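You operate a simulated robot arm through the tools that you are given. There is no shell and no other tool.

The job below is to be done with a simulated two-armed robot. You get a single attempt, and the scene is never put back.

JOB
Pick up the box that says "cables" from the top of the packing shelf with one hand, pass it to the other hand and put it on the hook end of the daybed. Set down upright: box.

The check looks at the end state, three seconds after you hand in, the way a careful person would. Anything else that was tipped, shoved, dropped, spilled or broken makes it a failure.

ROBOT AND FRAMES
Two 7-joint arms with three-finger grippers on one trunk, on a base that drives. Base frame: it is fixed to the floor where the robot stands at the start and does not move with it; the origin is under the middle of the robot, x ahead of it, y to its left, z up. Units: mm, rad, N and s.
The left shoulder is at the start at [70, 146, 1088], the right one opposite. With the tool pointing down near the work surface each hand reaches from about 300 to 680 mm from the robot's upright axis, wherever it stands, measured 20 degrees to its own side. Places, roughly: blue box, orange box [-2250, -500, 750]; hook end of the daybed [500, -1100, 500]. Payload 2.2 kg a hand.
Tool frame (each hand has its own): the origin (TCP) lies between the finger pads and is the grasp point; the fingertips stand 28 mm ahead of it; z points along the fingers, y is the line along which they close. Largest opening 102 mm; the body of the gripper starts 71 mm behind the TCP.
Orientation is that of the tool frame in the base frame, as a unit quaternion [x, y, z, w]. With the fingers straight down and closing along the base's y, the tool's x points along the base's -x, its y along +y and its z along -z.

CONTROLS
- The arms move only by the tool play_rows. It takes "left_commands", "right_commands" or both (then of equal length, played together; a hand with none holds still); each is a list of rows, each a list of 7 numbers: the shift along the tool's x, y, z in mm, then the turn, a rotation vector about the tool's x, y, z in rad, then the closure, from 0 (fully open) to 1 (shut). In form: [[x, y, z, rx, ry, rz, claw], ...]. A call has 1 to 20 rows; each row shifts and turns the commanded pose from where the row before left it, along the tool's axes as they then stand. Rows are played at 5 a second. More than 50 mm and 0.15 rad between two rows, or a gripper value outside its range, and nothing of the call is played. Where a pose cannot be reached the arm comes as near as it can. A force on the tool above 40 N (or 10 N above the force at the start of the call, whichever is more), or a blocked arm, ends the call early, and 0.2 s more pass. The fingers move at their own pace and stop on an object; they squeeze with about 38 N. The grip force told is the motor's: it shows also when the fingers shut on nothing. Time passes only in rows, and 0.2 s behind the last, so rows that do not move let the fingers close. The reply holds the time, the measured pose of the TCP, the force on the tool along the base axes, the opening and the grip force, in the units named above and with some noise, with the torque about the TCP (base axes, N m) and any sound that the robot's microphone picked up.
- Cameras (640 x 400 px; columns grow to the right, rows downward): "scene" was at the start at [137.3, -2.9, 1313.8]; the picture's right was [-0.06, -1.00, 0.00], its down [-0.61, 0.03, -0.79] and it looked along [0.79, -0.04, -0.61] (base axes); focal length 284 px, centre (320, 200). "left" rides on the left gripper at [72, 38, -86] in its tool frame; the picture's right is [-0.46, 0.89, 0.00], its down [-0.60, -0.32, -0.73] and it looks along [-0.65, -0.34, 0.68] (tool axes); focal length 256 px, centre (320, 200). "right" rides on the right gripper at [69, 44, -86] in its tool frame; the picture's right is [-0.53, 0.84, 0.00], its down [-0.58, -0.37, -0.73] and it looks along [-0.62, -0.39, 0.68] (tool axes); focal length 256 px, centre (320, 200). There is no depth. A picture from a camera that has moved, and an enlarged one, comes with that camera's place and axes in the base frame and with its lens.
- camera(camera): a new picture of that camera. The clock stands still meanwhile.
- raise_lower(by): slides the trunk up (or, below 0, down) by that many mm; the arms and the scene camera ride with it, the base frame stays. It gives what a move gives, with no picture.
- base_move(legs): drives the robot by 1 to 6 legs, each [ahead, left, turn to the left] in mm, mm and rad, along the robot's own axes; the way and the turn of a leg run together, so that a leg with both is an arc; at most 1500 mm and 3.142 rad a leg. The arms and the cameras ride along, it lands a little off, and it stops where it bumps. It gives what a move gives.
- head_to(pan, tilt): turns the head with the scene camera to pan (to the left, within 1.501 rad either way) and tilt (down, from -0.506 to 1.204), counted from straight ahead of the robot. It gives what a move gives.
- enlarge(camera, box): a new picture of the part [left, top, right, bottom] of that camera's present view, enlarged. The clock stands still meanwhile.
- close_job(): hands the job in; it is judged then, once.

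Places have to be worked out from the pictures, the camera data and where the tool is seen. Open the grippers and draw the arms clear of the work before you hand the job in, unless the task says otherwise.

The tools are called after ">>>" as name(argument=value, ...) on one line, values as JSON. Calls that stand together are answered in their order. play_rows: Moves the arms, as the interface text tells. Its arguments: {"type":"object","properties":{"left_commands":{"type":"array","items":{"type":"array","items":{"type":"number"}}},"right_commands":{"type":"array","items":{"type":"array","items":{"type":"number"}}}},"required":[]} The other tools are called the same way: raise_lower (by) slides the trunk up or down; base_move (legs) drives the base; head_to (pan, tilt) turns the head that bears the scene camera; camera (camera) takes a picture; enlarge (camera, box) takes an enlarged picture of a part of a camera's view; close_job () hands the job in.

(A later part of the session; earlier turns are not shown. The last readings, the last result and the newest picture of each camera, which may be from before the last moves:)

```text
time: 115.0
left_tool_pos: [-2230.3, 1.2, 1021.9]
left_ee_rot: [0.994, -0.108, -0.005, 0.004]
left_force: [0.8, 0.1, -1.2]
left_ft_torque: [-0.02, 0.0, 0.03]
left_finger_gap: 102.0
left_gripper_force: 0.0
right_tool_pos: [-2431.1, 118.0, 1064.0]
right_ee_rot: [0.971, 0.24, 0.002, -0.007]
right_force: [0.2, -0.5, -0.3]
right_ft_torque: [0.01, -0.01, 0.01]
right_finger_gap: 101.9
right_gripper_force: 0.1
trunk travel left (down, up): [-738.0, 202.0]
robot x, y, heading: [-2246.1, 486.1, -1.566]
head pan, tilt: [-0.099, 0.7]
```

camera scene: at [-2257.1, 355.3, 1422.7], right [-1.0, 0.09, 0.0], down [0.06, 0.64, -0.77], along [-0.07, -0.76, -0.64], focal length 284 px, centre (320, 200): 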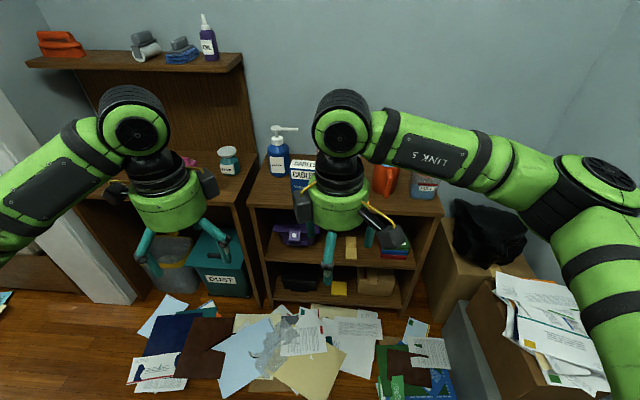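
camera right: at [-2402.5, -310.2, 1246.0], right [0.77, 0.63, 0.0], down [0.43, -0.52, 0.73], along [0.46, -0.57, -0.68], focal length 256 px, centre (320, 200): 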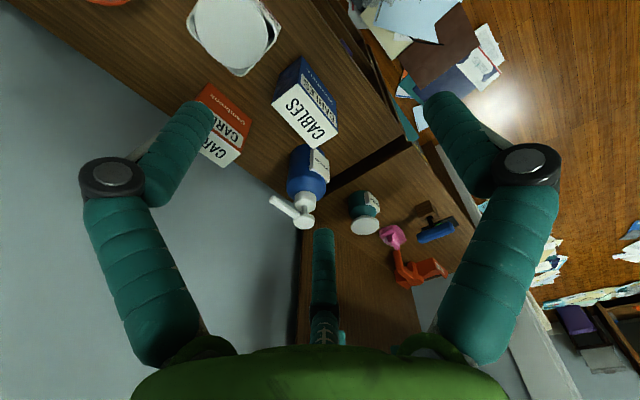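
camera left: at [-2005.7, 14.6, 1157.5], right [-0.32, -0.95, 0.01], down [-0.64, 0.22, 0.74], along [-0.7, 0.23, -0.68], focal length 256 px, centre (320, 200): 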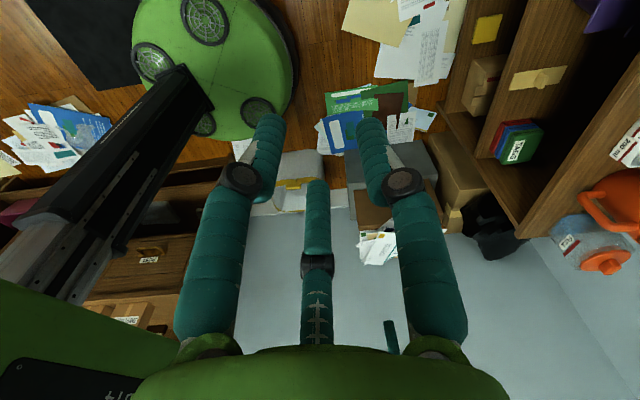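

No flags, and the left yaw already matches the box's depth axis. I drive forward 470 mm with 30 mm to the right to bring the left hand above the box, then look.

>>> base_move(legs=[[470, -30, 0]])

>>> head_to(pan=0.0, tilt=0.85)

>>> camera(camera="scene")

>>> camera(camera="left")

```text
time: 117.8
left_tool_pos: [-2256.5, -472.0, 1022.1]
left_ee_rot: [0.994, -0.107, -0.003, 0.003]
left_force: [-0.7, -0.6, 0.4]
left_ft_torque: [-0.01, 0.0, 0.02]
left_finger_gap: 102.0
left_gripper_force: 0.0
right_tool_pos: [-2457.9, -353.2, 1064.1]
right_ee_rot: [0.97, 0.241, 0.001, -0.007]
right_force: [-0.2, -0.2, 0.1]
right_ft_torque: [-0.04, -0.04, -0.01]
right_finger_gap: 101.9
right_gripper_force: 0.0
trunk travel left (down, up): [-738.0, 202.0]
robot x, y, heading: [-2273.6, 16.7, -1.565]
head pan, tilt: [-0.099, 0.7]
```

```text
time: 118.5
left_tool_pos: [-2256.1, -474.2, 1021.8]
left_ee_rot: [0.994, -0.109, -0.004, 0.004]
left_force: [0.7, 0.9, 0.2]
left_ft_torque: [0.03, 0.02, -0.02]
left_finger_gap: 102.0
left_gripper_force: 0.0
right_tool_pos: [-2457.7, -355.7, 1063.1]
right_ee_rot: [0.971, 0.241, 0.001, -0.007]
right_force: [0.0, 0.5, -0.2]
right_ft_torque: [0.01, -0.02, 0.0]
right_finger_gap: 102.3
right_gripper_force: 0.1
trunk travel left (down, up): [-738.0, 202.0]
robot x, y, heading: [-2278.1, 13.4, -1.565]
head pan, tilt: [0.0, 0.85]
```

```text
taken
camera scene: at [-2275.7, -111.8, 1410.4], right [-1.0, -0.01, 0.0], down [0.0, 0.75, -0.66], along [0.0, -0.66, -0.75], focal length 284 px, centre (320, 200)
```

scene: 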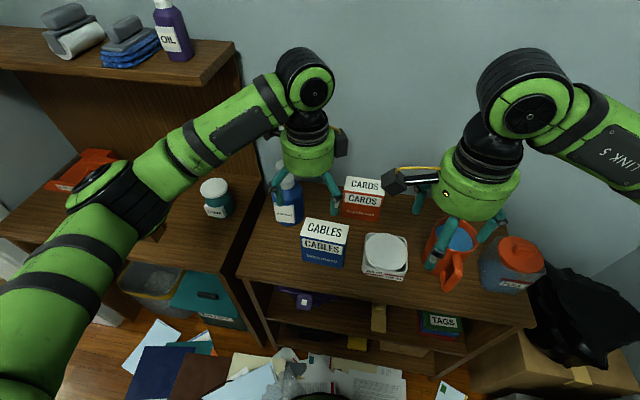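

```text
taken
camera left: at [-2192.3, -525.4, 1106.9], right [-0.64, -0.77, 0.01], down [-0.52, 0.44, 0.73], along [-0.57, 0.47, -0.68], focal length 256 px, centre (320, 200)
```

left: 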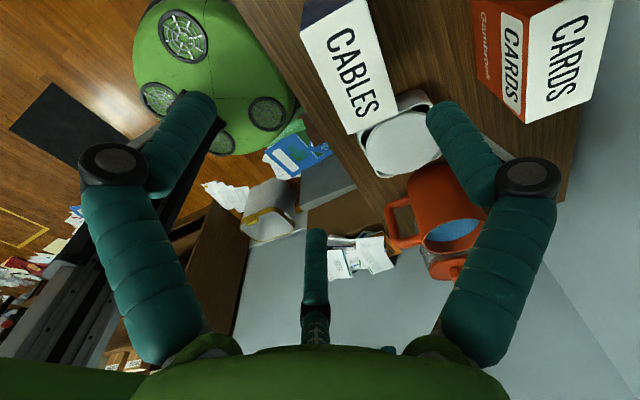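

The left hand hovers near the box, yaw aligned. I'll enlarge both views to refine the box's exact position and yaw.

>>> enlarge(camera="scene", box=[260, 170, 420, 300])

>>> enlarge(camera="left", box=[240, 0, 480, 160])

>>> enlarge(camera="right", box=[0, 0, 640, 400])

```text
3.08 times, centred on (340, 235) of scene
camera zoom: at [-2275.7, -111.8, 1410.4], right [-1.0, -0.01, 0.0], down [0.0, 0.75, -0.66], along [0.0, -0.66, -0.75], focal length 873 px, centre (258, 92)
```

zoom: 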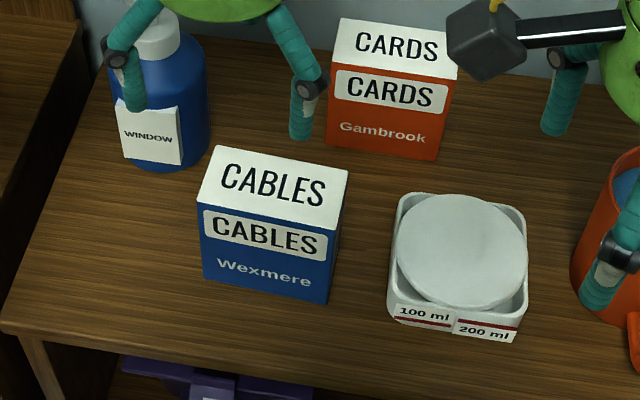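

```text
2.50 times, centred on (360, 80) of left
camera zoom: at [-2192.3, -525.4, 1106.9], right [-0.64, -0.77, 0.01], down [-0.52, 0.44, 0.73], along [-0.57, 0.47, -0.68], focal length 640 px, centre (220, 500)
```

zoom: 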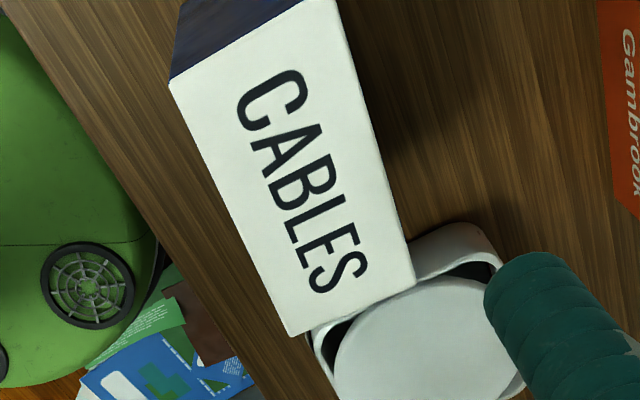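

```text
1.00 times, centred on (320, 200) of right (not enlarged: the box is as wide or as high as the picture)
camera zoom: at [-2376.3, -361.7, 1149.9], right [-0.08, -1.0, -0.01], down [-0.68, 0.04, 0.73], along [-0.73, 0.07, -0.68], focal length 256 px, centre (320, 200)
```

zoom: 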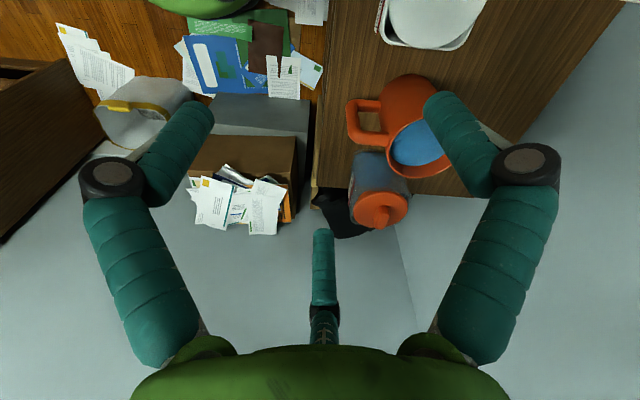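

Box refined: centre (-2286, -490), 102×55 mm, yaw 13.3°, top z≈870. Because pictures show three fingers while the text says two, I'll do a gentle touch test: hover with the side finger over the box top while the ±y fingers are off it. First the hover.

>>> play_rows(left_commands=[[-22.7, 8.5, 0, 0, 0, 0, 0], [-22.7, 8.5, 0, 0, 0, 0, 0], [-22.7, 8.5, 0, 0, 0, 0, 0], [-22.7, 8.5, 0, 0, 0, 0.015, 0], [0, 0, 28, 0, 0, 0, 0], [0, 0, 28, 0, 0, 0, 0], [0, 0, 28, 0, 0, 0, 0], [0, 0, 25, 0, 0, 0, 0]])

>>> camera(camera="left")

>>> camera(camera="scene")

```text
time: 120.3
left_tool_pos: [-2350.1, -486.1, 913.3]
left_ee_rot: [0.993, -0.116, -0.004, 0.004]
left_force: [-0.2, -0.3, 0.7]
left_ft_torque: [0.01, 0.01, -0.01]
left_finger_gap: 102.2
left_gripper_force: 0.0
right_tool_pos: [-2457.6, -354.1, 1063.8]
right_ee_rot: [0.97, 0.241, 0.001, -0.008]
right_force: [-0.3, 0.0, -0.2]
right_ft_torque: [0.01, -0.04, 0.01]
right_finger_gap: 101.9
right_gripper_force: 0.0
trunk travel left (down, up): [-738.0, 202.0]
robot x, y, heading: [-2277.4, 14.0, -1.558]
head pan, tilt: [0.0, 0.85]
```

```text
taken
camera left: at [-2287.2, -539.4, 998.7], right [-0.66, -0.76, 0.01], down [-0.51, 0.45, 0.73], along [-0.56, 0.48, -0.68], focal length 256 px, centre (320, 200)
```

left: 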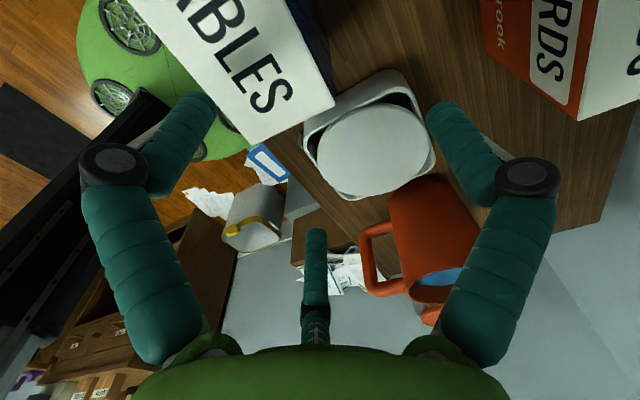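

```text
taken
camera scene: at [-2275.2, -111.7, 1410.4], right [-1.0, -0.01, 0.0], down [-0.01, 0.75, -0.66], along [0.0, -0.66, -0.75], focal length 284 px, centre (320, 200)
```

scene: 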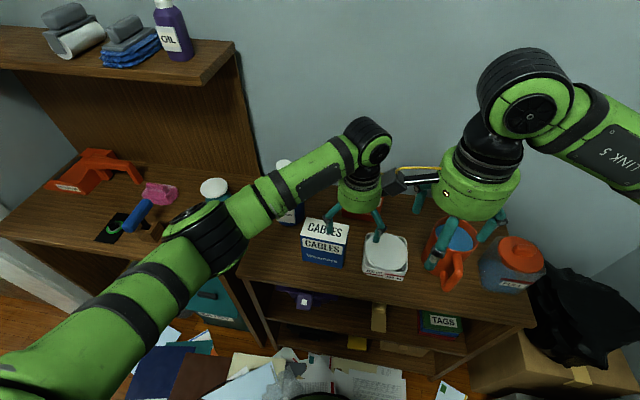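

The side finger is just inside the box's front edge. I shift 8 mm further back and lower in small steps to z≈895, where a real third finger would touch the lid.

>>> play_rows(left_commands=[[0, 8, 0, 0, 0, 0, 0], [0, 0, 4, 0, 0, 0, 0], [0, 0, 4, 0, 0, 0, 0], [0, 0, 2, 0, 0, 0, 0], [0, 0, 2, 0, 0, 0, 0], [0, 0, 2, 0, 0, 0, 0], [0, 0, 2, 0, 0, 0, 0], [0, 0, 2, 0, 0, 0, 0]])

>>> camera(camera="left")

```text
time: 122.1
left_tool_pos: [-2353.6, -495.5, 895.9]
left_ee_rot: [0.993, -0.115, -0.003, 0.004]
left_force: [-0.2, -0.7, 0.3]
left_ft_torque: [0.0, -0.01, 0.02]
left_finger_gap: 102.4
left_gripper_force: 0.0
right_tool_pos: [-2457.8, -354.3, 1064.5]
right_ee_rot: [0.97, 0.241, 0.001, -0.008]
right_force: [-0.3, 0.4, -0.1]
right_ft_torque: [0.0, 0.01, 0.02]
right_finger_gap: 102.3
right_gripper_force: 0.0
trunk travel left (down, up): [-738.0, 202.0]
robot x, y, heading: [-2279.9, 12.8, -1.564]
head pan, tilt: [0.0, 0.85]
```

```text
taken
camera left: at [-2291.6, -548.4, 981.0], right [-0.65, -0.76, 0.01], down [-0.51, 0.45, 0.73], along [-0.56, 0.47, -0.68], focal length 256 px, centre (320, 200)
```

left: 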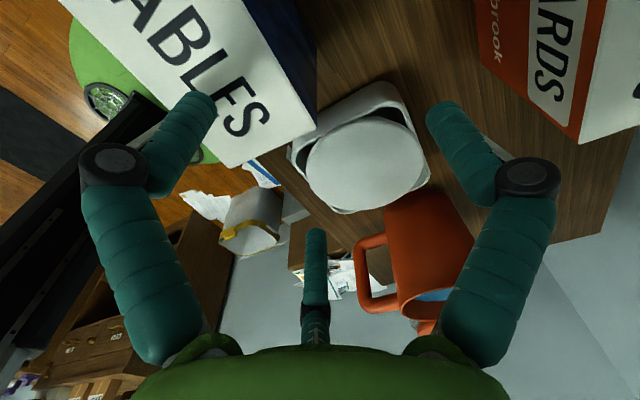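

No force yet at tip height 868. I lower another 10 mm in small steps to be conclusive.

>>> play_rows(left_commands=[[0, 0, 2, 0, 0, 0, 0], [0, 0, 2, 0, 0, 0, 0], [0, 0, 2, 0, 0, 0, 0], [0, 0, 2, 0, 0, 0, 0], [0, 0, 2, 0, 0, 0, 0]])

>>> camera(camera="left")

```text
time: 123.3
left_tool_pos: [-2353.6, -494.4, 889.8]
left_ee_rot: [0.993, -0.114, -0.004, 0.007]
left_force: [6.3, -1.1, 24.2]
left_ft_torque: [0.45, -1.58, -0.19]
left_finger_gap: 102.6
left_gripper_force: 0.2
right_tool_pos: [-2456.9, -351.6, 1065.8]
right_ee_rot: [0.971, 0.241, 0.0, -0.006]
right_force: [0.0, -0.2, 0.5]
right_ft_torque: [-0.04, -0.01, -0.02]
right_finger_gap: 102.1
right_gripper_force: 0.1
trunk travel left (down, up): [-738.0, 202.0]
robot x, y, heading: [-2276.7, 13.7, -1.564]
head pan, tilt: [0.0, 0.85]
```

```text
taken
camera left: at [-2290.3, -546.7, 974.8], right [-0.66, -0.76, 0.02], down [-0.51, 0.46, 0.73], along [-0.56, 0.47, -0.68], focal length 256 px, centre (320, 200)
```

left: 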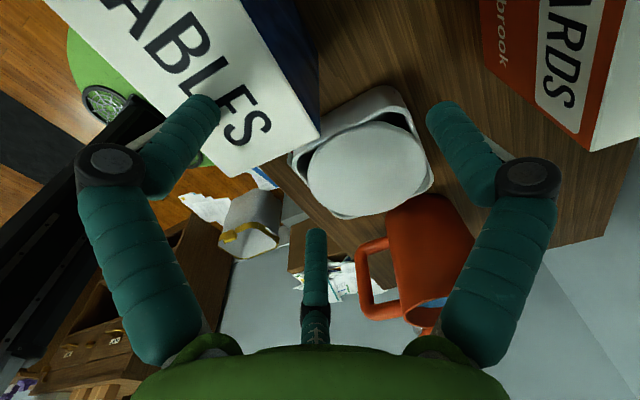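

There is real contact: 24 N at tool point (52, -33, 28), exactly the visual side finger, so the three-finger hand is physical. I lift off at once and re-check the box.

>>> play_rows(left_commands=[[0, 0, -10, 0, 0, 0, 0], [0, 0, -20, 0, 0, 0, 0], [0, 0, -30, 0, 0, 0, 0], [0, 0, -40, 0, 0, 0, 0], [0, 0, -30, 0, 0, 0, 0]])

>>> enlarge(camera="scene", box=[260, 170, 420, 300])

>>> camera(camera="left")

```text
time: 124.5
left_tool_pos: [-2355.2, -493.0, 1016.1]
left_ee_rot: [0.993, -0.115, -0.004, 0.004]
left_force: [0.0, -0.3, 0.0]
left_ft_torque: [0.05, 0.0, 0.0]
left_finger_gap: 102.0
left_gripper_force: 0.0
right_tool_pos: [-2456.2, -354.0, 1064.2]
right_ee_rot: [0.971, 0.241, 0.002, -0.007]
right_force: [0.2, 0.5, 0.4]
right_ft_torque: [-0.01, -0.03, 0.0]
right_finger_gap: 101.7
right_gripper_force: 0.0
trunk travel left (down, up): [-738.0, 202.0]
robot x, y, heading: [-2275.6, 16.2, -1.564]
head pan, tilt: [0.0, 0.85]
```

```text
3.08 times, centred on (340, 235) of scene
camera zoom: at [-2275.4, -110.6, 1410.5], right [-1.0, -0.01, 0.0], down [-0.01, 0.75, -0.66], along [0.0, -0.66, -0.75], focal length 873 px, centre (258, 92)
```

zoom: 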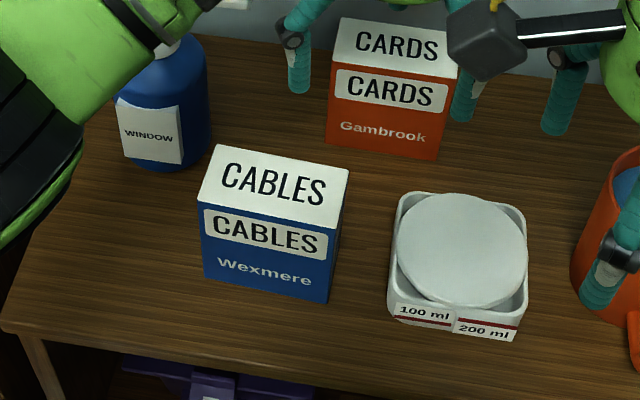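

```text
taken
camera left: at [-2291.7, -546.3, 1100.5], right [-0.66, -0.76, 0.01], down [-0.51, 0.45, 0.73], along [-0.56, 0.47, -0.68], focal length 256 px, centre (320, 200)
```

left: 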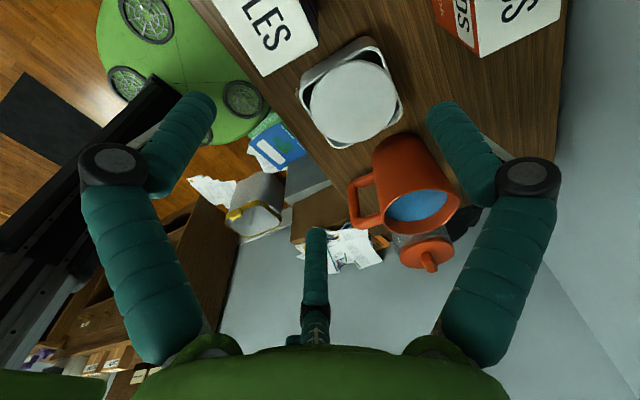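

The box hasn't moved, and I now know the hand is a 3-finger centric gripper: finger A at +y, B/C at (±0.85, -0.53)·R. That changes the plan: left picks from the top with A on the near face, and right later takes it from the side with A on the far face. I move the left hand clear and rotate its yaw the long way round.

>>> play_rows(left_commands=[[25.1, -29.8, 0, 0, 0, 0, 0], [25.1, -29.8, 0, 0, 0, 0, 0], [25.1, -29.8, 0, 0, 0, 0, 0], [25.1, -29.8, 0, 0, 0, 0, 0], [0, 0, 0, 0, 0, -0.145, 0], [0, 0, 0, 0, 0, -0.145, 0], [0, 0, 0, 0, 0, -0.145, 0], [0, 0, 0, 0, 0, -0.145, 0], [0, 0, 0, 0, 0, -0.145, 0], [0, 0, 0, 0, 0, -0.145, 0], [0, 0, 0, 0, 0, -0.145, 0], [0, 0, 0, 0, 0, -0.145, 0], [0, 0, 0, 0, 0, -0.145, 0], [0, 0, 0, 0, 0, -0.145, 0], [0, 0, 0, 0, 0, -0.145, 0], [0, 0, 0, 0, 0, -0.145, 0], [0, 0, 0, 0, 0, -0.145, 0], [0, 0, 0, 0, 0, -0.145, 0], [0, 0, 0, 0, 0, -0.145, 0], [0, 0, 0, 0, 0, -0.145, 0]])

```text
time: 128.7
left_tool_pos: [-2228.7, -402.1, 1013.7]
left_ee_rot: [0.501, 0.865, -0.005, -0.002]
left_force: [-0.2, 0.6, 0.0]
left_ft_torque: [0.02, 0.01, -0.02]
left_finger_gap: 102.1
left_gripper_force: 0.1
right_tool_pos: [-2458.5, -354.7, 1063.1]
right_ee_rot: [0.97, 0.241, 0.001, -0.006]
right_force: [-0.2, 0.6, 0.7]
right_ft_torque: [-0.01, 0.04, 0.0]
right_finger_gap: 101.8
right_gripper_force: 0.0
trunk travel left (down, up): [-738.0, 202.0]
robot x, y, heading: [-2279.4, 16.0, -1.566]
head pan, tilt: [0.0, 0.85]
```

Yaw is partway; I finish the turn to 76.7° (tool y along the box's depth, toward the robot) and move over the pick point (-2289, -502).

>>> play_rows(left_commands=[[0, 0, 0, 0, 0, -0.1364, 0], [0, 0, 0, 0, 0, -0.1364, 0], [0, 0, 0, 0, 0, -0.1364, 0], [0, 0, 0, 0, 0, -0.1364, 0], [0, 0, 0, 0, 0, -0.1364, 0], [0, 0, 0, 0, 0, -0.1364, 0], [11.9, -37, 0, 0, 0, 0, 0], [11.9, -37, 0, 0, 0, 0, 0], [11.9, -37, 0, 0, 0, 0, 0]])

>>> camera(camera="left")

>>> camera(camera="scene")

```text
time: 130.7
left_tool_pos: [-2290.4, -502.3, 1016.4]
left_ee_rot: [0.117, 0.993, -0.003, -0.003]
left_force: [0.3, 0.3, 0.6]
left_ft_torque: [0.05, -0.03, 0.0]
left_finger_gap: 101.9
left_gripper_force: 0.1
right_tool_pos: [-2458.9, -355.2, 1063.6]
right_ee_rot: [0.97, 0.242, 0.002, -0.006]
right_force: [-0.4, -0.2, 0.3]
right_ft_torque: [-0.01, -0.02, -0.01]
right_finger_gap: 102.1
right_gripper_force: 0.1
trunk travel left (down, up): [-738.0, 202.0]
robot x, y, heading: [-2276.3, 17.4, -1.565]
head pan, tilt: [0.0, 0.85]
```

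```text
taken
camera left: at [-2351.1, -447.9, 1101.3], right [0.66, 0.75, -0.01], down [0.52, -0.44, 0.73], along [0.55, -0.48, -0.68], focal length 256 px, centre (320, 200)
```

left: 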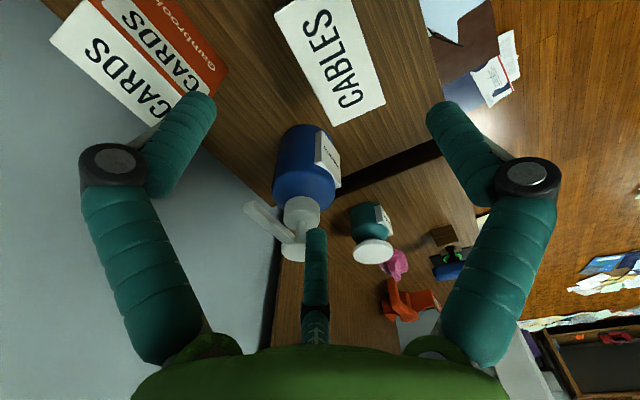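

```text
taken
camera scene: at [-2277.2, -112.0, 1410.4], right [-1.0, -0.01, 0.0], down [0.0, 0.75, -0.66], along [0.01, -0.66, -0.75], focal length 284 px, centre (320, 200)
```

scene: 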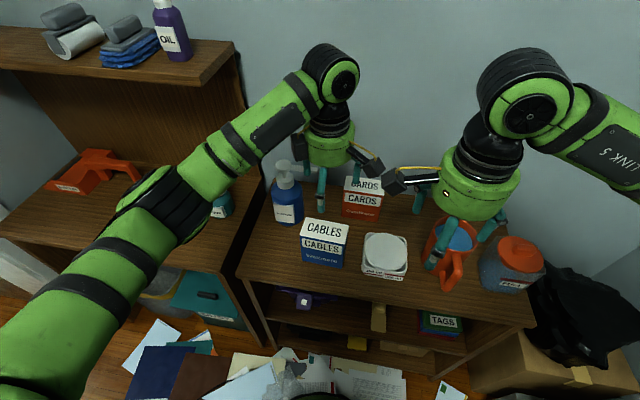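

The hand is over the box with the expected geometry (predicted corners match within a few px). I apply a small correction, also draw the right hand back a little, and descend to just above the lid.

>>> play_rows(left_commands=[[-4, 2.5, 0, 0, 0, 0, 0], [0, 0, 30, 0, 0, 0, 0], [0, 0, 30, 0, 0, 0, 0], [0, 0, 25, 0, 0, 0, 0], [0, 0, 22, 0, 0, 0, 0]], right_commands=[[-20, -20, 0, 0, 0, 0, 0], [-20, -20, 0, 0, 0, 0, 0], [-20, -20, 0, 0, 0, 0, 0], [0, 0, 0, 0, 0, 0, 0], [0, 0, 0, 0, 0, 0, 0]])

>>> camera(camera="left")

>>> enlarge(camera="scene", box=[240, 100, 440, 300])

```text
time: 131.9
left_tool_pos: [-2287.3, -500.6, 906.7]
left_ee_rot: [0.116, 0.993, -0.004, -0.004]
left_force: [0.6, 0.1, 0.0]
left_ft_torque: [0.02, -0.01, -0.01]
left_finger_gap: 101.9
left_gripper_force: 0.0
right_tool_pos: [-2537.2, -329.9, 1064.8]
right_ee_rot: [0.971, 0.241, 0.001, -0.006]
right_force: [0.2, -0.7, -0.1]
right_ft_torque: [0.02, 0.01, 0.02]
right_finger_gap: 101.8
right_gripper_force: 0.0
trunk travel left (down, up): [-738.0, 202.0]
robot x, y, heading: [-2275.6, 11.5, -1.563]
head pan, tilt: [0.0, 0.85]
```

```text
taken
camera left: at [-2346.6, -446.7, 993.5], right [0.66, 0.75, -0.01], down [0.52, -0.44, 0.73], along [0.55, -0.48, -0.68], focal length 256 px, centre (320, 200)
```

left: 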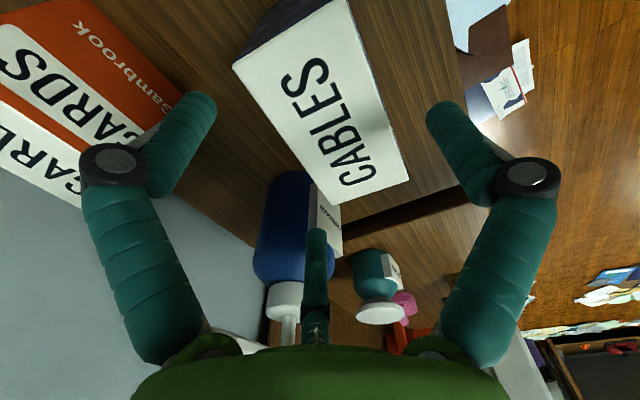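

```text
2.00 times, centred on (340, 200) of scene
camera zoom: at [-2275.8, -111.7, 1410.5], right [-1.0, -0.01, 0.0], down [-0.01, 0.75, -0.66], along [0.0, -0.66, -0.75], focal length 567 px, centre (280, 200)
```

zoom: 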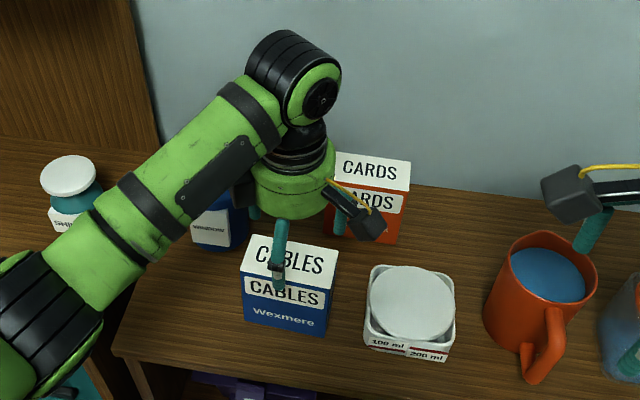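

I'll enlarge the hand camera around the box to measure its position relative to the fingers precisely.

>>> enlarge(camera="left", box=[200, 0, 440, 240])

```text
1.67 times, centred on (320, 120) of left
camera zoom: at [-2346.6, -446.7, 993.5], right [0.66, 0.75, -0.01], down [0.52, -0.44, 0.73], along [0.55, -0.48, -0.68], focal length 427 px, centre (320, 333)
```

zoom: 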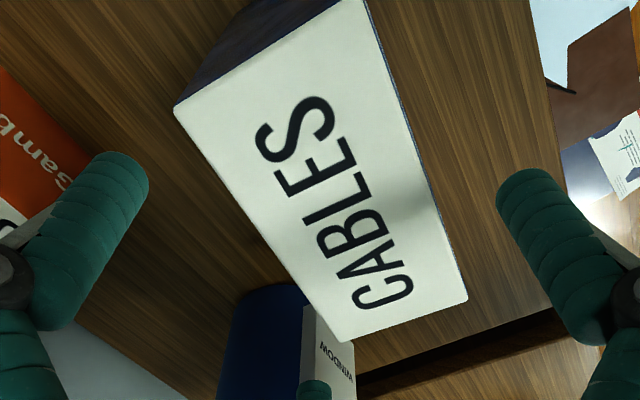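

Box centre sits at about (-1, 10) mm in the tool frame, nicely between the fingers. I nudge (-3, -1.5) and descend 40 mm so the tips reach ~29 mm below the lid.

>>> play_rows(left_commands=[[-3, -1.5, 0, 0, 0, 0, 0], [0, 0, 10, 0, 0, 0, 0], [0, 0, 10, 0, 0, 0, 0], [0, 0, 10, 0, 0, 0, 0], [0, 0, 10, 0, 0, 0, 0]])

>>> camera(camera="left")

>>> enlarge(camera="scene", box=[240, 120, 440, 300])

```text
time: 133.1
left_tool_pos: [-2282.6, -505.0, 868.6]
left_ee_rot: [0.116, 0.993, -0.003, -0.004]
left_force: [0.4, 0.2, -0.1]
left_ft_torque: [0.0, -0.02, -0.02]
left_finger_gap: 102.2
left_gripper_force: 0.0
right_tool_pos: [-2538.0, -329.9, 1063.9]
right_ee_rot: [0.971, 0.241, 0.002, -0.007]
right_force: [0.3, 0.2, 0.7]
right_ft_torque: [0.01, -0.02, 0.04]
right_finger_gap: 102.0
right_gripper_force: 0.1
trunk travel left (down, up): [-738.0, 202.0]
robot x, y, heading: [-2278.1, 10.8, -1.562]
head pan, tilt: [0.0, 0.85]
```

```text
taken
camera left: at [-2343.5, -449.3, 953.5], right [0.66, 0.75, -0.01], down [0.52, -0.44, 0.73], along [0.55, -0.48, -0.68], focal length 256 px, centre (320, 200)
```

left: 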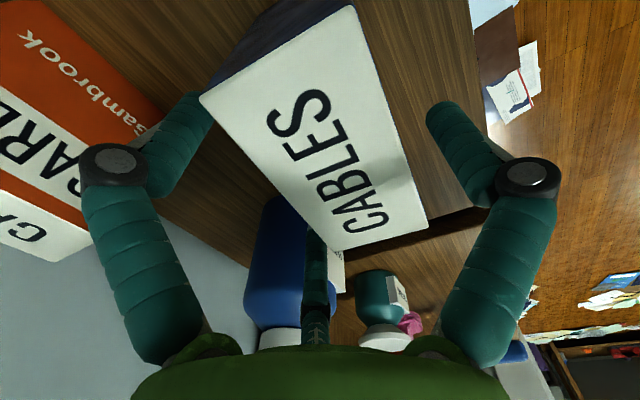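

```text
2.22 times, centred on (340, 210) of scene
camera zoom: at [-2275.7, -111.4, 1410.5], right [-1.0, -0.01, 0.0], down [-0.01, 0.75, -0.66], along [0.0, -0.66, -0.75], focal length 630 px, centre (276, 178)
```

zoom: 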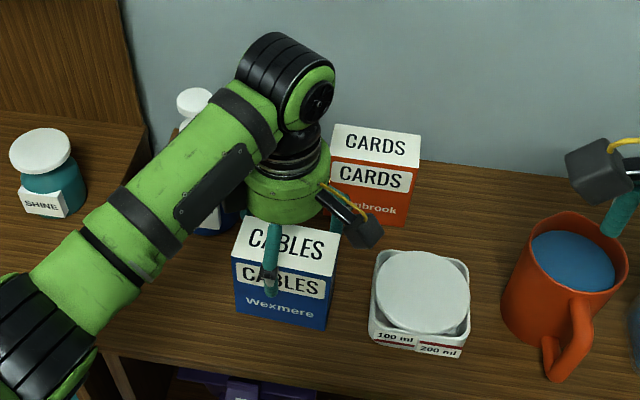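

No contact forces and the fingers straddle the box. I go 3 mm deeper and close gently in steps, then fully squeeze.

>>> play_rows(left_commands=[[0, 0, 3, 0, 0, 0, 0.1], [0, 0, 0, 0, 0, 0, 0.15], [0, 0, 0, 0, 0, 0, 0.19], [0, 0, 0, 0, 0, 0, 0.22], [0, 0, 0, 0, 0, 0, 0.25], [0, 0, 0, 0, 0, 0, 0.28], [0, 0, 0, 0, 0, 0, 0.32]])

>>> camera(camera="left")

```text
time: 134.7
left_tool_pos: [-2282.6, -503.1, 866.2]
left_ee_rot: [0.116, 0.993, -0.003, -0.004]
left_force: [1.1, 2.1, 2.9]
left_ft_torque: [0.27, -0.03, -0.01]
left_finger_gap: 76.6
left_gripper_force: 38.2
right_tool_pos: [-2538.3, -330.2, 1064.1]
right_ee_rot: [0.97, 0.242, 0.002, -0.006]
right_force: [0.5, -0.2, 0.0]
right_ft_torque: [0.0, 0.0, -0.02]
right_finger_gap: 102.0
right_gripper_force: 0.0
trunk travel left (down, up): [-738.0, 202.0]
robot x, y, heading: [-2274.5, 17.9, -1.565]
head pan, tilt: [0.0, 0.85]
```

```text
taken
camera left: at [-2343.4, -448.7, 951.4], right [0.66, 0.75, -0.01], down [0.52, -0.44, 0.73], along [0.55, -0.48, -0.68], focal length 256 px, centre (320, 200)
```

left: 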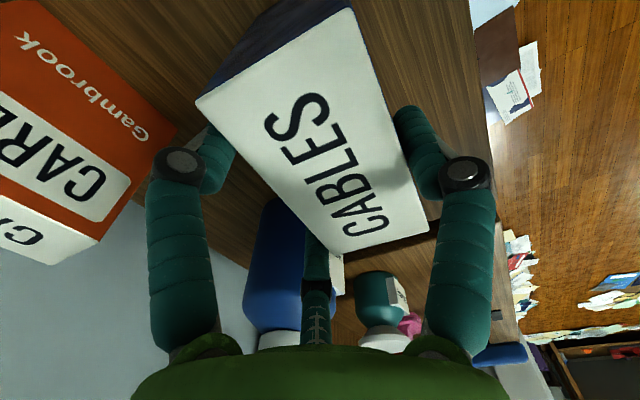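

Grip is firm: gap 76.6 mm (matching my 3-finger model) at 38 N. I lift a little and check the load.

>>> play_rows(left_commands=[[0, 0, 0, 0, 0, 0, 0.6], [0, 0, -5, 0, 0, 0, 0.6], [0, 0, -10, 0, 0, 0, 0.6], [0, 0, -15, 0, 0, 0, 0.6]])

>>> camera(camera="left")

>>> enlarge(camera="scene", box=[240, 120, 440, 300])

```text
time: 135.7
left_tool_pos: [-2282.2, -503.0, 894.3]
left_ee_rot: [0.117, 0.993, -0.004, -0.004]
left_force: [0.4, 0.1, -2.6]
left_ft_torque: [0.01, -0.05, 0.0]
left_finger_gap: 76.4
left_gripper_force: 38.1
right_tool_pos: [-2537.9, -329.1, 1063.9]
right_ee_rot: [0.971, 0.241, 0.001, -0.007]
right_force: [0.2, -0.4, -0.4]
right_ft_torque: [-0.02, -0.03, -0.01]
right_finger_gap: 102.0
right_gripper_force: 0.1
trunk travel left (down, up): [-738.0, 202.0]
robot x, y, heading: [-2275.1, 11.3, -1.563]
head pan, tilt: [0.0, 0.85]
```

```text
taken
camera left: at [-2343.2, -449.4, 980.2], right [0.66, 0.75, -0.01], down [0.52, -0.44, 0.73], along [0.55, -0.48, -0.68], focal length 256 px, centre (320, 200)
```

left: 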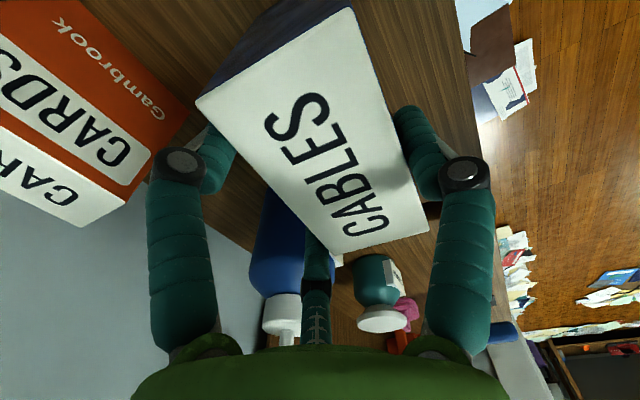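

```text
2.22 times, centred on (340, 210) of scene
camera zoom: at [-2275.9, -111.5, 1410.4], right [-1.0, -0.01, 0.0], down [0.0, 0.75, -0.66], along [0.0, -0.66, -0.75], focal length 630 px, centre (276, 178)
```

zoom: 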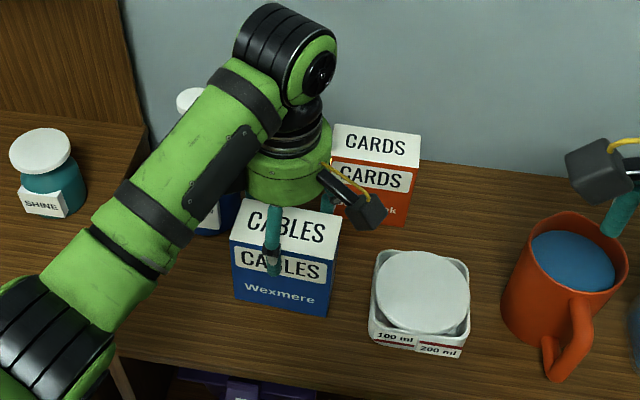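

The box (about 2.7 N) is held cleanly and nothing else moved. I lift another 120 mm, then back the base away from the shelf.

>>> play_rows(left_commands=[[0, 0, -30, 0, 0, 0, 0.6], [0, 0, -30, 0, 0, 0, 0.6], [0, 0, -30, 0, 0, 0, 0.6], [0, 0, -30, 0, 0, 0, 0.6]])

>>> base_move(legs=[[-420, 0, 0]])

>>> camera(camera="scene")

```text
time: 136.7
left_tool_pos: [-2281.6, -503.2, 1015.6]
left_ee_rot: [0.116, 0.993, -0.002, -0.004]
left_force: [0.5, 0.0, -1.8]
left_ft_torque: [-0.06, 0.0, -0.01]
left_finger_gap: 76.4
left_gripper_force: 37.8
right_tool_pos: [-2537.1, -328.3, 1065.3]
right_ee_rot: [0.97, 0.242, 0.001, -0.006]
right_force: [0.0, -0.6, 0.2]
right_ft_torque: [-0.01, -0.02, 0.0]
right_finger_gap: 102.0
right_gripper_force: 0.0
trunk travel left (down, up): [-738.0, 202.0]
robot x, y, heading: [-2276.8, 16.6, -1.566]
head pan, tilt: [0.0, 0.85]
```

```text
time: 139.3
left_tool_pos: [-2283.8, -83.7, 1014.6]
left_ee_rot: [0.118, 0.993, -0.003, -0.004]
left_force: [0.1, 0.5, -1.5]
left_ft_torque: [-0.01, 0.03, 0.01]
left_finger_gap: 76.3
left_gripper_force: 38.1
right_tool_pos: [-2540.4, 89.2, 1063.7]
right_ee_rot: [0.971, 0.24, 0.001, -0.007]
right_force: [-0.2, -0.3, -0.3]
right_ft_torque: [0.0, 0.02, 0.03]
right_finger_gap: 102.0
right_gripper_force: 0.0
trunk travel left (down, up): [-738.0, 202.0]
robot x, y, heading: [-2280.8, 429.4, -1.564]
head pan, tilt: [0.0, 0.85]
```

```text
taken
camera scene: at [-2278.2, 306.1, 1410.3], right [-1.0, 0.0, 0.0], down [0.0, 0.75, -0.66], along [0.0, -0.66, -0.75], focal length 284 px, centre (320, 200)
```

scene: 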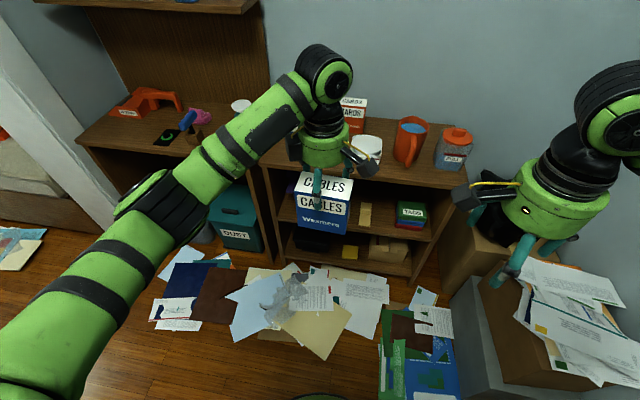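

The box is clear in open space. Now I prepare the right hand: yaw it to match the box's axis, then tilt it toward pointing left (80° from vertical), camera up, checking reach flags.

>>> play_rows(right_commands=[[0, 0, 0, 0, 0, 0.1428, 0], [0, 0, 0, 0, 0, 0.1428, 0], [0, 0, 0, 0, 0, 0.1428, 0], [0, 0, 0, 0, 0, 0.1428, 0], [0, 0, 0, 0, 0, 0.1428, 0], [0, 0, 0, 0, 0.14, 0, 0], [0, 0, 0, 0, 0.14, 0, 0], [0, 0, 0, 0, 0.14, 0, 0], [0, 0, 0, 0, 0.14, 0, 0], [0, 0, 0, 0, 0.14, 0, 0]])

```text
time: 141.5
left_tool_pos: [-2283.9, -82.4, 1015.5]
left_ee_rot: [0.118, 0.993, -0.004, -0.004]
left_force: [-0.4, 0.0, -0.6]
left_ft_torque: [-0.01, 0.01, -0.01]
left_finger_gap: 76.5
left_gripper_force: 37.9
right_tool_pos: [-2540.3, 88.5, 1064.6]
right_ee_rot: [0.933, -0.111, 0.34, 0.033]
right_force: [0.2, 0.3, -0.4]
right_ft_torque: [-0.03, 0.02, 0.0]
right_finger_gap: 101.9
right_gripper_force: 0.1
trunk travel left (down, up): [-738.0, 202.0]
robot x, y, heading: [-2277.9, 435.5, -1.566]
head pan, tilt: [0.0, 0.85]
```

No flags at 40° tilt. I continue to 80°.

>>> play_rows(right_commands=[[0, 0, 0, 0, 0.14, 0, 0], [0, 0, 0, 0, 0.14, 0, 0], [0, 0, 0, 0, 0.14, 0, 0], [0, 0, 0, 0, 0.14, 0, 0], [0, 0, 0, 0, 0.14, 0, 0]])

>>> head_to(pan=-0.3, tilt=0.75)

>>> camera(camera="scene")

>>> camera(camera="right")

```text
time: 142.7
left_tool_pos: [-2284.1, -84.3, 1015.0]
left_ee_rot: [0.118, 0.993, -0.003, -0.004]
left_force: [0.0, 0.2, -0.5]
left_ft_torque: [-0.04, -0.02, 0.02]
left_finger_gap: 76.4
left_gripper_force: 37.9
right_tool_pos: [-2540.8, 89.5, 1064.6]
right_ee_rot: [0.76, -0.093, 0.64, 0.07]
right_force: [-0.2, 0.0, 0.4]
right_ft_torque: [0.02, 0.03, 0.06]
right_finger_gap: 102.0
right_gripper_force: 0.0
trunk travel left (down, up): [-738.0, 202.0]
robot x, y, heading: [-2277.1, 431.4, -1.566]
head pan, tilt: [0.0, 0.85]
```

```text
time: 143.5
left_tool_pos: [-2284.1, -82.9, 1014.4]
left_ee_rot: [0.118, 0.993, -0.004, -0.004]
left_force: [-0.6, -0.5, -1.3]
left_ft_torque: [-0.02, 0.03, -0.02]
left_finger_gap: 76.2
left_gripper_force: 38.0
right_tool_pos: [-2540.7, 89.2, 1063.4]
right_ee_rot: [0.761, -0.092, 0.638, 0.069]
right_force: [0.0, 0.5, 0.1]
right_ft_torque: [0.0, -0.02, 0.0]
right_finger_gap: 102.1
right_gripper_force: 0.1
trunk travel left (down, up): [-738.0, 202.0]
robot x, y, heading: [-2276.6, 433.9, -1.564]
head pan, tilt: [-0.3, 0.75]
```

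```text
taken
camera scene: at [-2302.5, 306.1, 1418.4], right [-0.96, 0.29, 0.0], down [0.2, 0.65, -0.73], along [-0.21, -0.7, -0.68], focal length 284 px, centre (320, 200)
```

scene: 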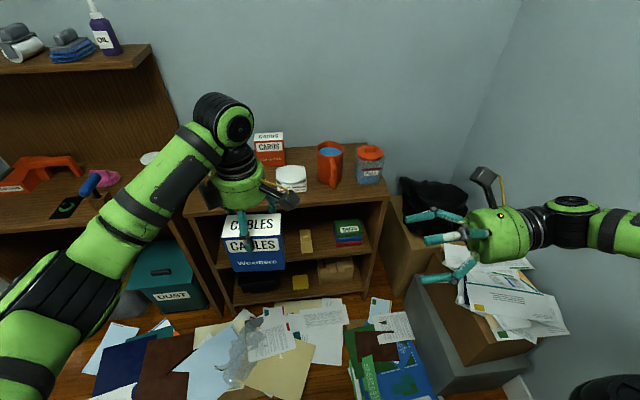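

```text
taken
camera right: at [-2621.7, 63.2, 1146.8], right [-0.28, -0.79, -0.54], down [-0.71, 0.55, -0.43], along [0.64, 0.26, -0.72], focal length 256 px, centre (320, 200)
```

right: 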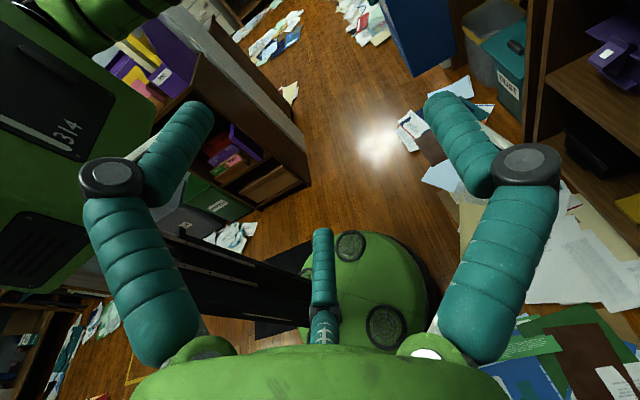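

The right hand points left with its camera up, as planned. I now bring it to a pre-approach pose 90 mm short of the box's right end, aligned with the box's long axis.

>>> play_rows(right_commands=[[-11.6, 21.9, 36.9, 0, 0, 0, 0], [-11.6, 21.9, 36.9, 0, 0, 0, 0], [-11.6, 21.9, 36.9, 0, 0, 0, 0], [-11.6, 21.9, 36.9, 0, 0, 0, 0]])

>>> head_to(pan=-0.1, tilt=0.85)

>>> enlarge(camera="scene", box=[220, 80, 520, 300])

>>> camera(camera="right")

```text
time: 144.5
left_tool_pos: [-2283.3, -85.0, 1014.4]
left_ee_rot: [0.117, 0.993, -0.003, -0.004]
left_force: [0.0, -0.3, -1.2]
left_ft_torque: [-0.01, 0.02, -0.03]
left_finger_gap: 76.5
left_gripper_force: 38.2
right_tool_pos: [-2428.1, -26.4, 991.0]
right_ee_rot: [0.761, -0.093, 0.638, 0.068]
right_force: [0.3, -0.6, 0.1]
right_ft_torque: [0.01, -0.01, 0.03]
right_finger_gap: 102.0
right_gripper_force: 0.1
trunk travel left (down, up): [-738.0, 202.0]
robot x, y, heading: [-2282.3, 439.2, -1.566]
head pan, tilt: [-0.3, 0.75]
```

```text
time: 145.2
left_tool_pos: [-2283.3, -83.6, 1014.8]
left_ee_rot: [0.118, 0.993, -0.004, -0.004]
left_force: [0.5, -0.3, -1.4]
left_ft_torque: [0.0, 0.0, -0.01]
left_finger_gap: 76.5
left_gripper_force: 37.8
right_tool_pos: [-2429.5, -22.8, 992.3]
right_ee_rot: [0.761, -0.091, 0.639, 0.068]
right_force: [-0.1, -0.1, -0.3]
right_ft_torque: [0.03, 0.02, 0.0]
right_finger_gap: 102.1
right_gripper_force: 0.0
trunk travel left (down, up): [-738.0, 202.0]
robot x, y, heading: [-2281.2, 433.4, -1.571]
head pan, tilt: [-0.099, 0.85]
```

```text
1.82 times, centred on (370, 190) of scene
camera zoom: at [-2286.2, 307.8, 1410.5], right [-1.0, 0.1, 0.0], down [0.07, 0.75, -0.66], along [-0.06, -0.66, -0.75], focal length 516 px, centre (229, 218)
```

zoom: 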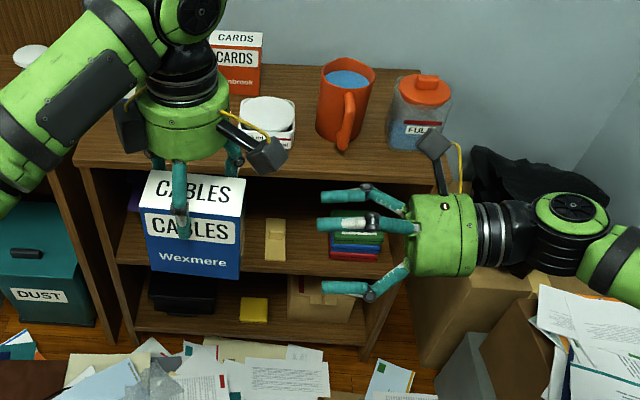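

```text
taken
camera right: at [-2510.2, -49.9, 1074.2], right [-0.28, -0.8, -0.54], down [-0.71, 0.55, -0.44], along [0.64, 0.26, -0.72], focal length 256 px, centre (320, 200)
```

right: 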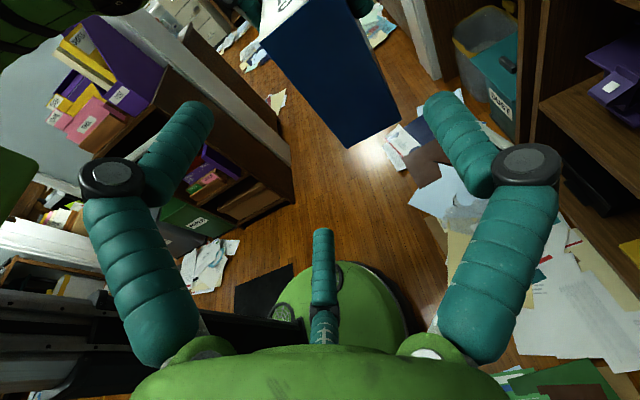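

The predicted end-face corners match the right camera within ~3 px, so my model of the held box is good. I align by (-3.8, +3.5) mm and advance 70 of the 94 mm, then check.

>>> play_rows(right_commands=[[-3.8, 3.5, 0, 0, 0, 0, 0], [0, 0, 20, 0, 0, 0, 0], [0, 0, 20, 0, 0, 0, 0], [0, 0, 15, 0, 0, 0, 0], [0, 0, 15, 0, 0, 0, 0]])

>>> camera(camera="right")

>>> enlarge(camera="scene", box=[270, 120, 430, 250])

>>> camera(camera="left")

```text
time: 146.4
left_tool_pos: [-2283.1, -82.8, 1016.2]
left_ee_rot: [0.117, 0.993, -0.003, -0.004]
left_force: [-0.7, -0.2, -1.7]
left_ft_torque: [-0.03, 0.02, -0.01]
left_finger_gap: 76.2
left_gripper_force: 38.3
right_tool_pos: [-2361.0, -45.1, 974.1]
right_ee_rot: [0.761, -0.094, 0.638, 0.07]
right_force: [0.5, -1.0, -0.5]
right_ft_torque: [0.0, 0.02, -0.03]
right_finger_gap: 101.8
right_gripper_force: 0.1
trunk travel left (down, up): [-738.0, 202.0]
robot x, y, heading: [-2280.0, 432.5, -1.567]
head pan, tilt: [-0.099, 0.85]
```

```text
taken
camera right: at [-2441.7, -71.0, 1057.1], right [-0.28, -0.79, -0.54], down [-0.71, 0.55, -0.43], along [0.64, 0.26, -0.72], focal length 256 px, centre (320, 200)
```

right: 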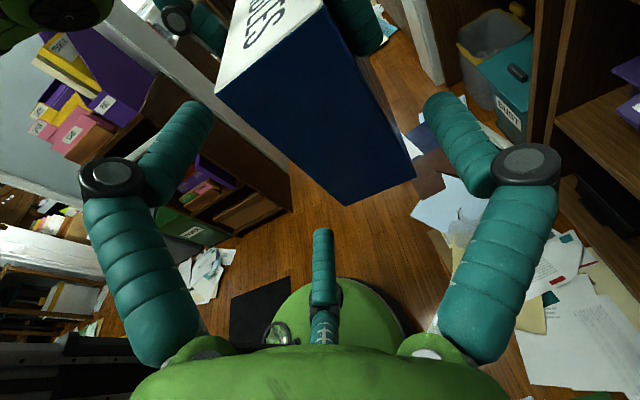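

```text
3.08 times, centred on (350, 185) of scene
camera zoom: at [-2285.3, 307.1, 1410.4], right [-1.0, 0.1, 0.0], down [0.07, 0.75, -0.66], along [-0.06, -0.66, -0.75], focal length 873 px, centre (228, 246)
```

zoom: 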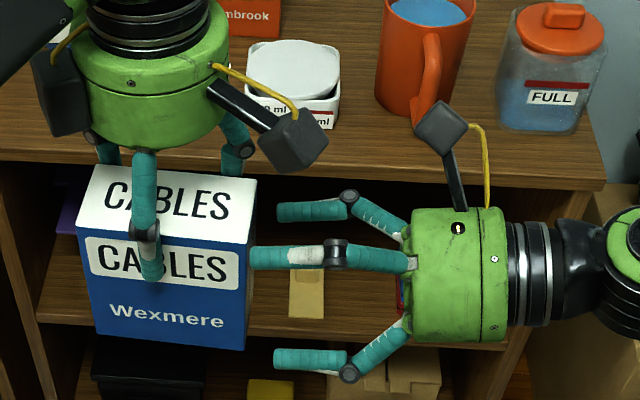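

```text
taken
camera left: at [-2343.5, -29.4, 1100.5], right [0.66, 0.75, -0.01], down [0.52, -0.44, 0.73], along [0.54, -0.49, -0.68], focal length 256 px, centre (320, 200)
```

left: 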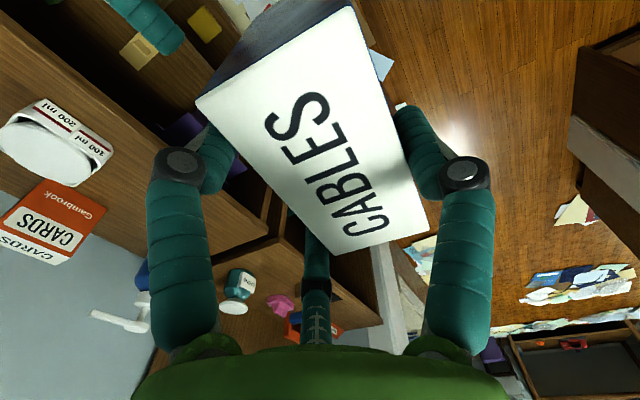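

Both views show the three right-hand fingers lining up around the box's right end (A far side, B/C near side) with clearance. I advance the remaining 24 mm slowly.

>>> play_rows(right_commands=[[0, 0, 8, 0, 0, 0, 0], [0, 0, 8, 0, 0, 0, 0], [0, 0, 8, 0, 0, 0, 0]])

>>> camera(camera="right")

>>> enlarge(camera="scene", box=[270, 120, 430, 250])

>>> camera(camera="left")

```text
time: 147.2
left_tool_pos: [-2284.3, -83.4, 1015.0]
left_ee_rot: [0.118, 0.993, -0.004, -0.004]
left_force: [-0.3, 0.1, -1.9]
left_ft_torque: [-0.03, 0.01, 0.0]
left_finger_gap: 76.3
left_gripper_force: 37.7
right_tool_pos: [-2338.9, -50.8, 971.8]
right_ee_rot: [0.76, -0.093, 0.639, 0.07]
right_force: [-0.6, 0.4, -0.2]
right_ft_torque: [-0.03, 0.01, 0.0]
right_finger_gap: 102.1
right_gripper_force: 0.0
trunk travel left (down, up): [-738.0, 202.0]
robot x, y, heading: [-2279.0, 433.1, -1.566]
head pan, tilt: [-0.099, 0.85]
```

```text
taken
camera right: at [-2419.6, -77.1, 1053.2], right [-0.28, -0.79, -0.54], down [-0.71, 0.55, -0.43], along [0.64, 0.26, -0.72], focal length 256 px, centre (320, 200)
```

right: 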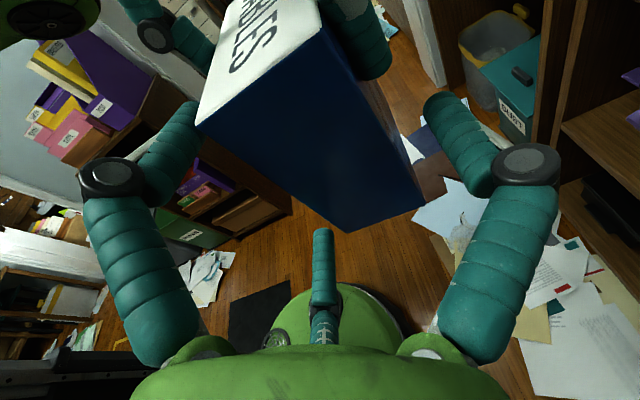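

```text
3.08 times, centred on (350, 185) of scene
camera zoom: at [-2285.8, 307.3, 1410.4], right [-1.0, 0.1, 0.0], down [0.07, 0.75, -0.66], along [-0.06, -0.66, -0.75], focal length 873 px, centre (228, 246)
```

zoom: 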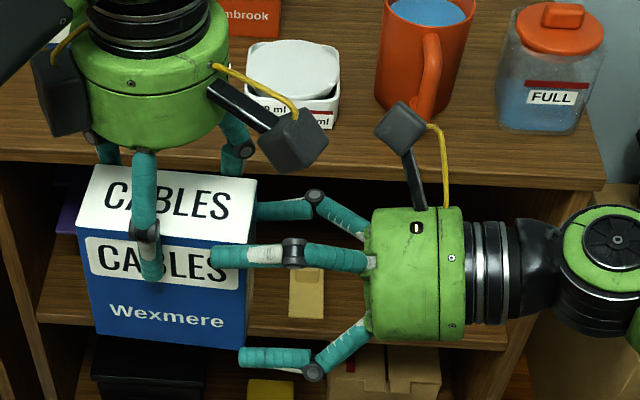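

```text
taken
camera left: at [-2343.9, -29.2, 1100.5], right [0.66, 0.75, -0.01], down [0.52, -0.44, 0.73], along [0.54, -0.49, -0.68], focal length 256 px, centre (320, 200)
```

left: 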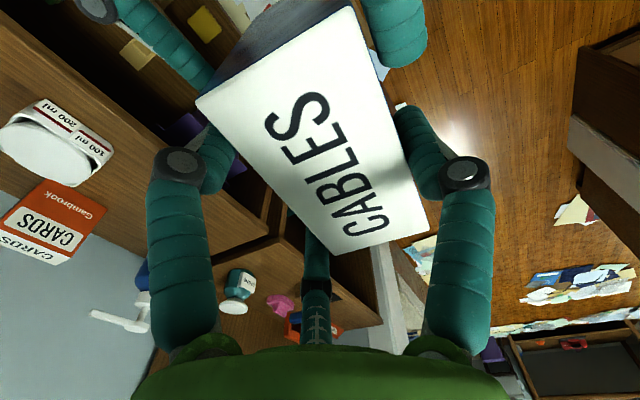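

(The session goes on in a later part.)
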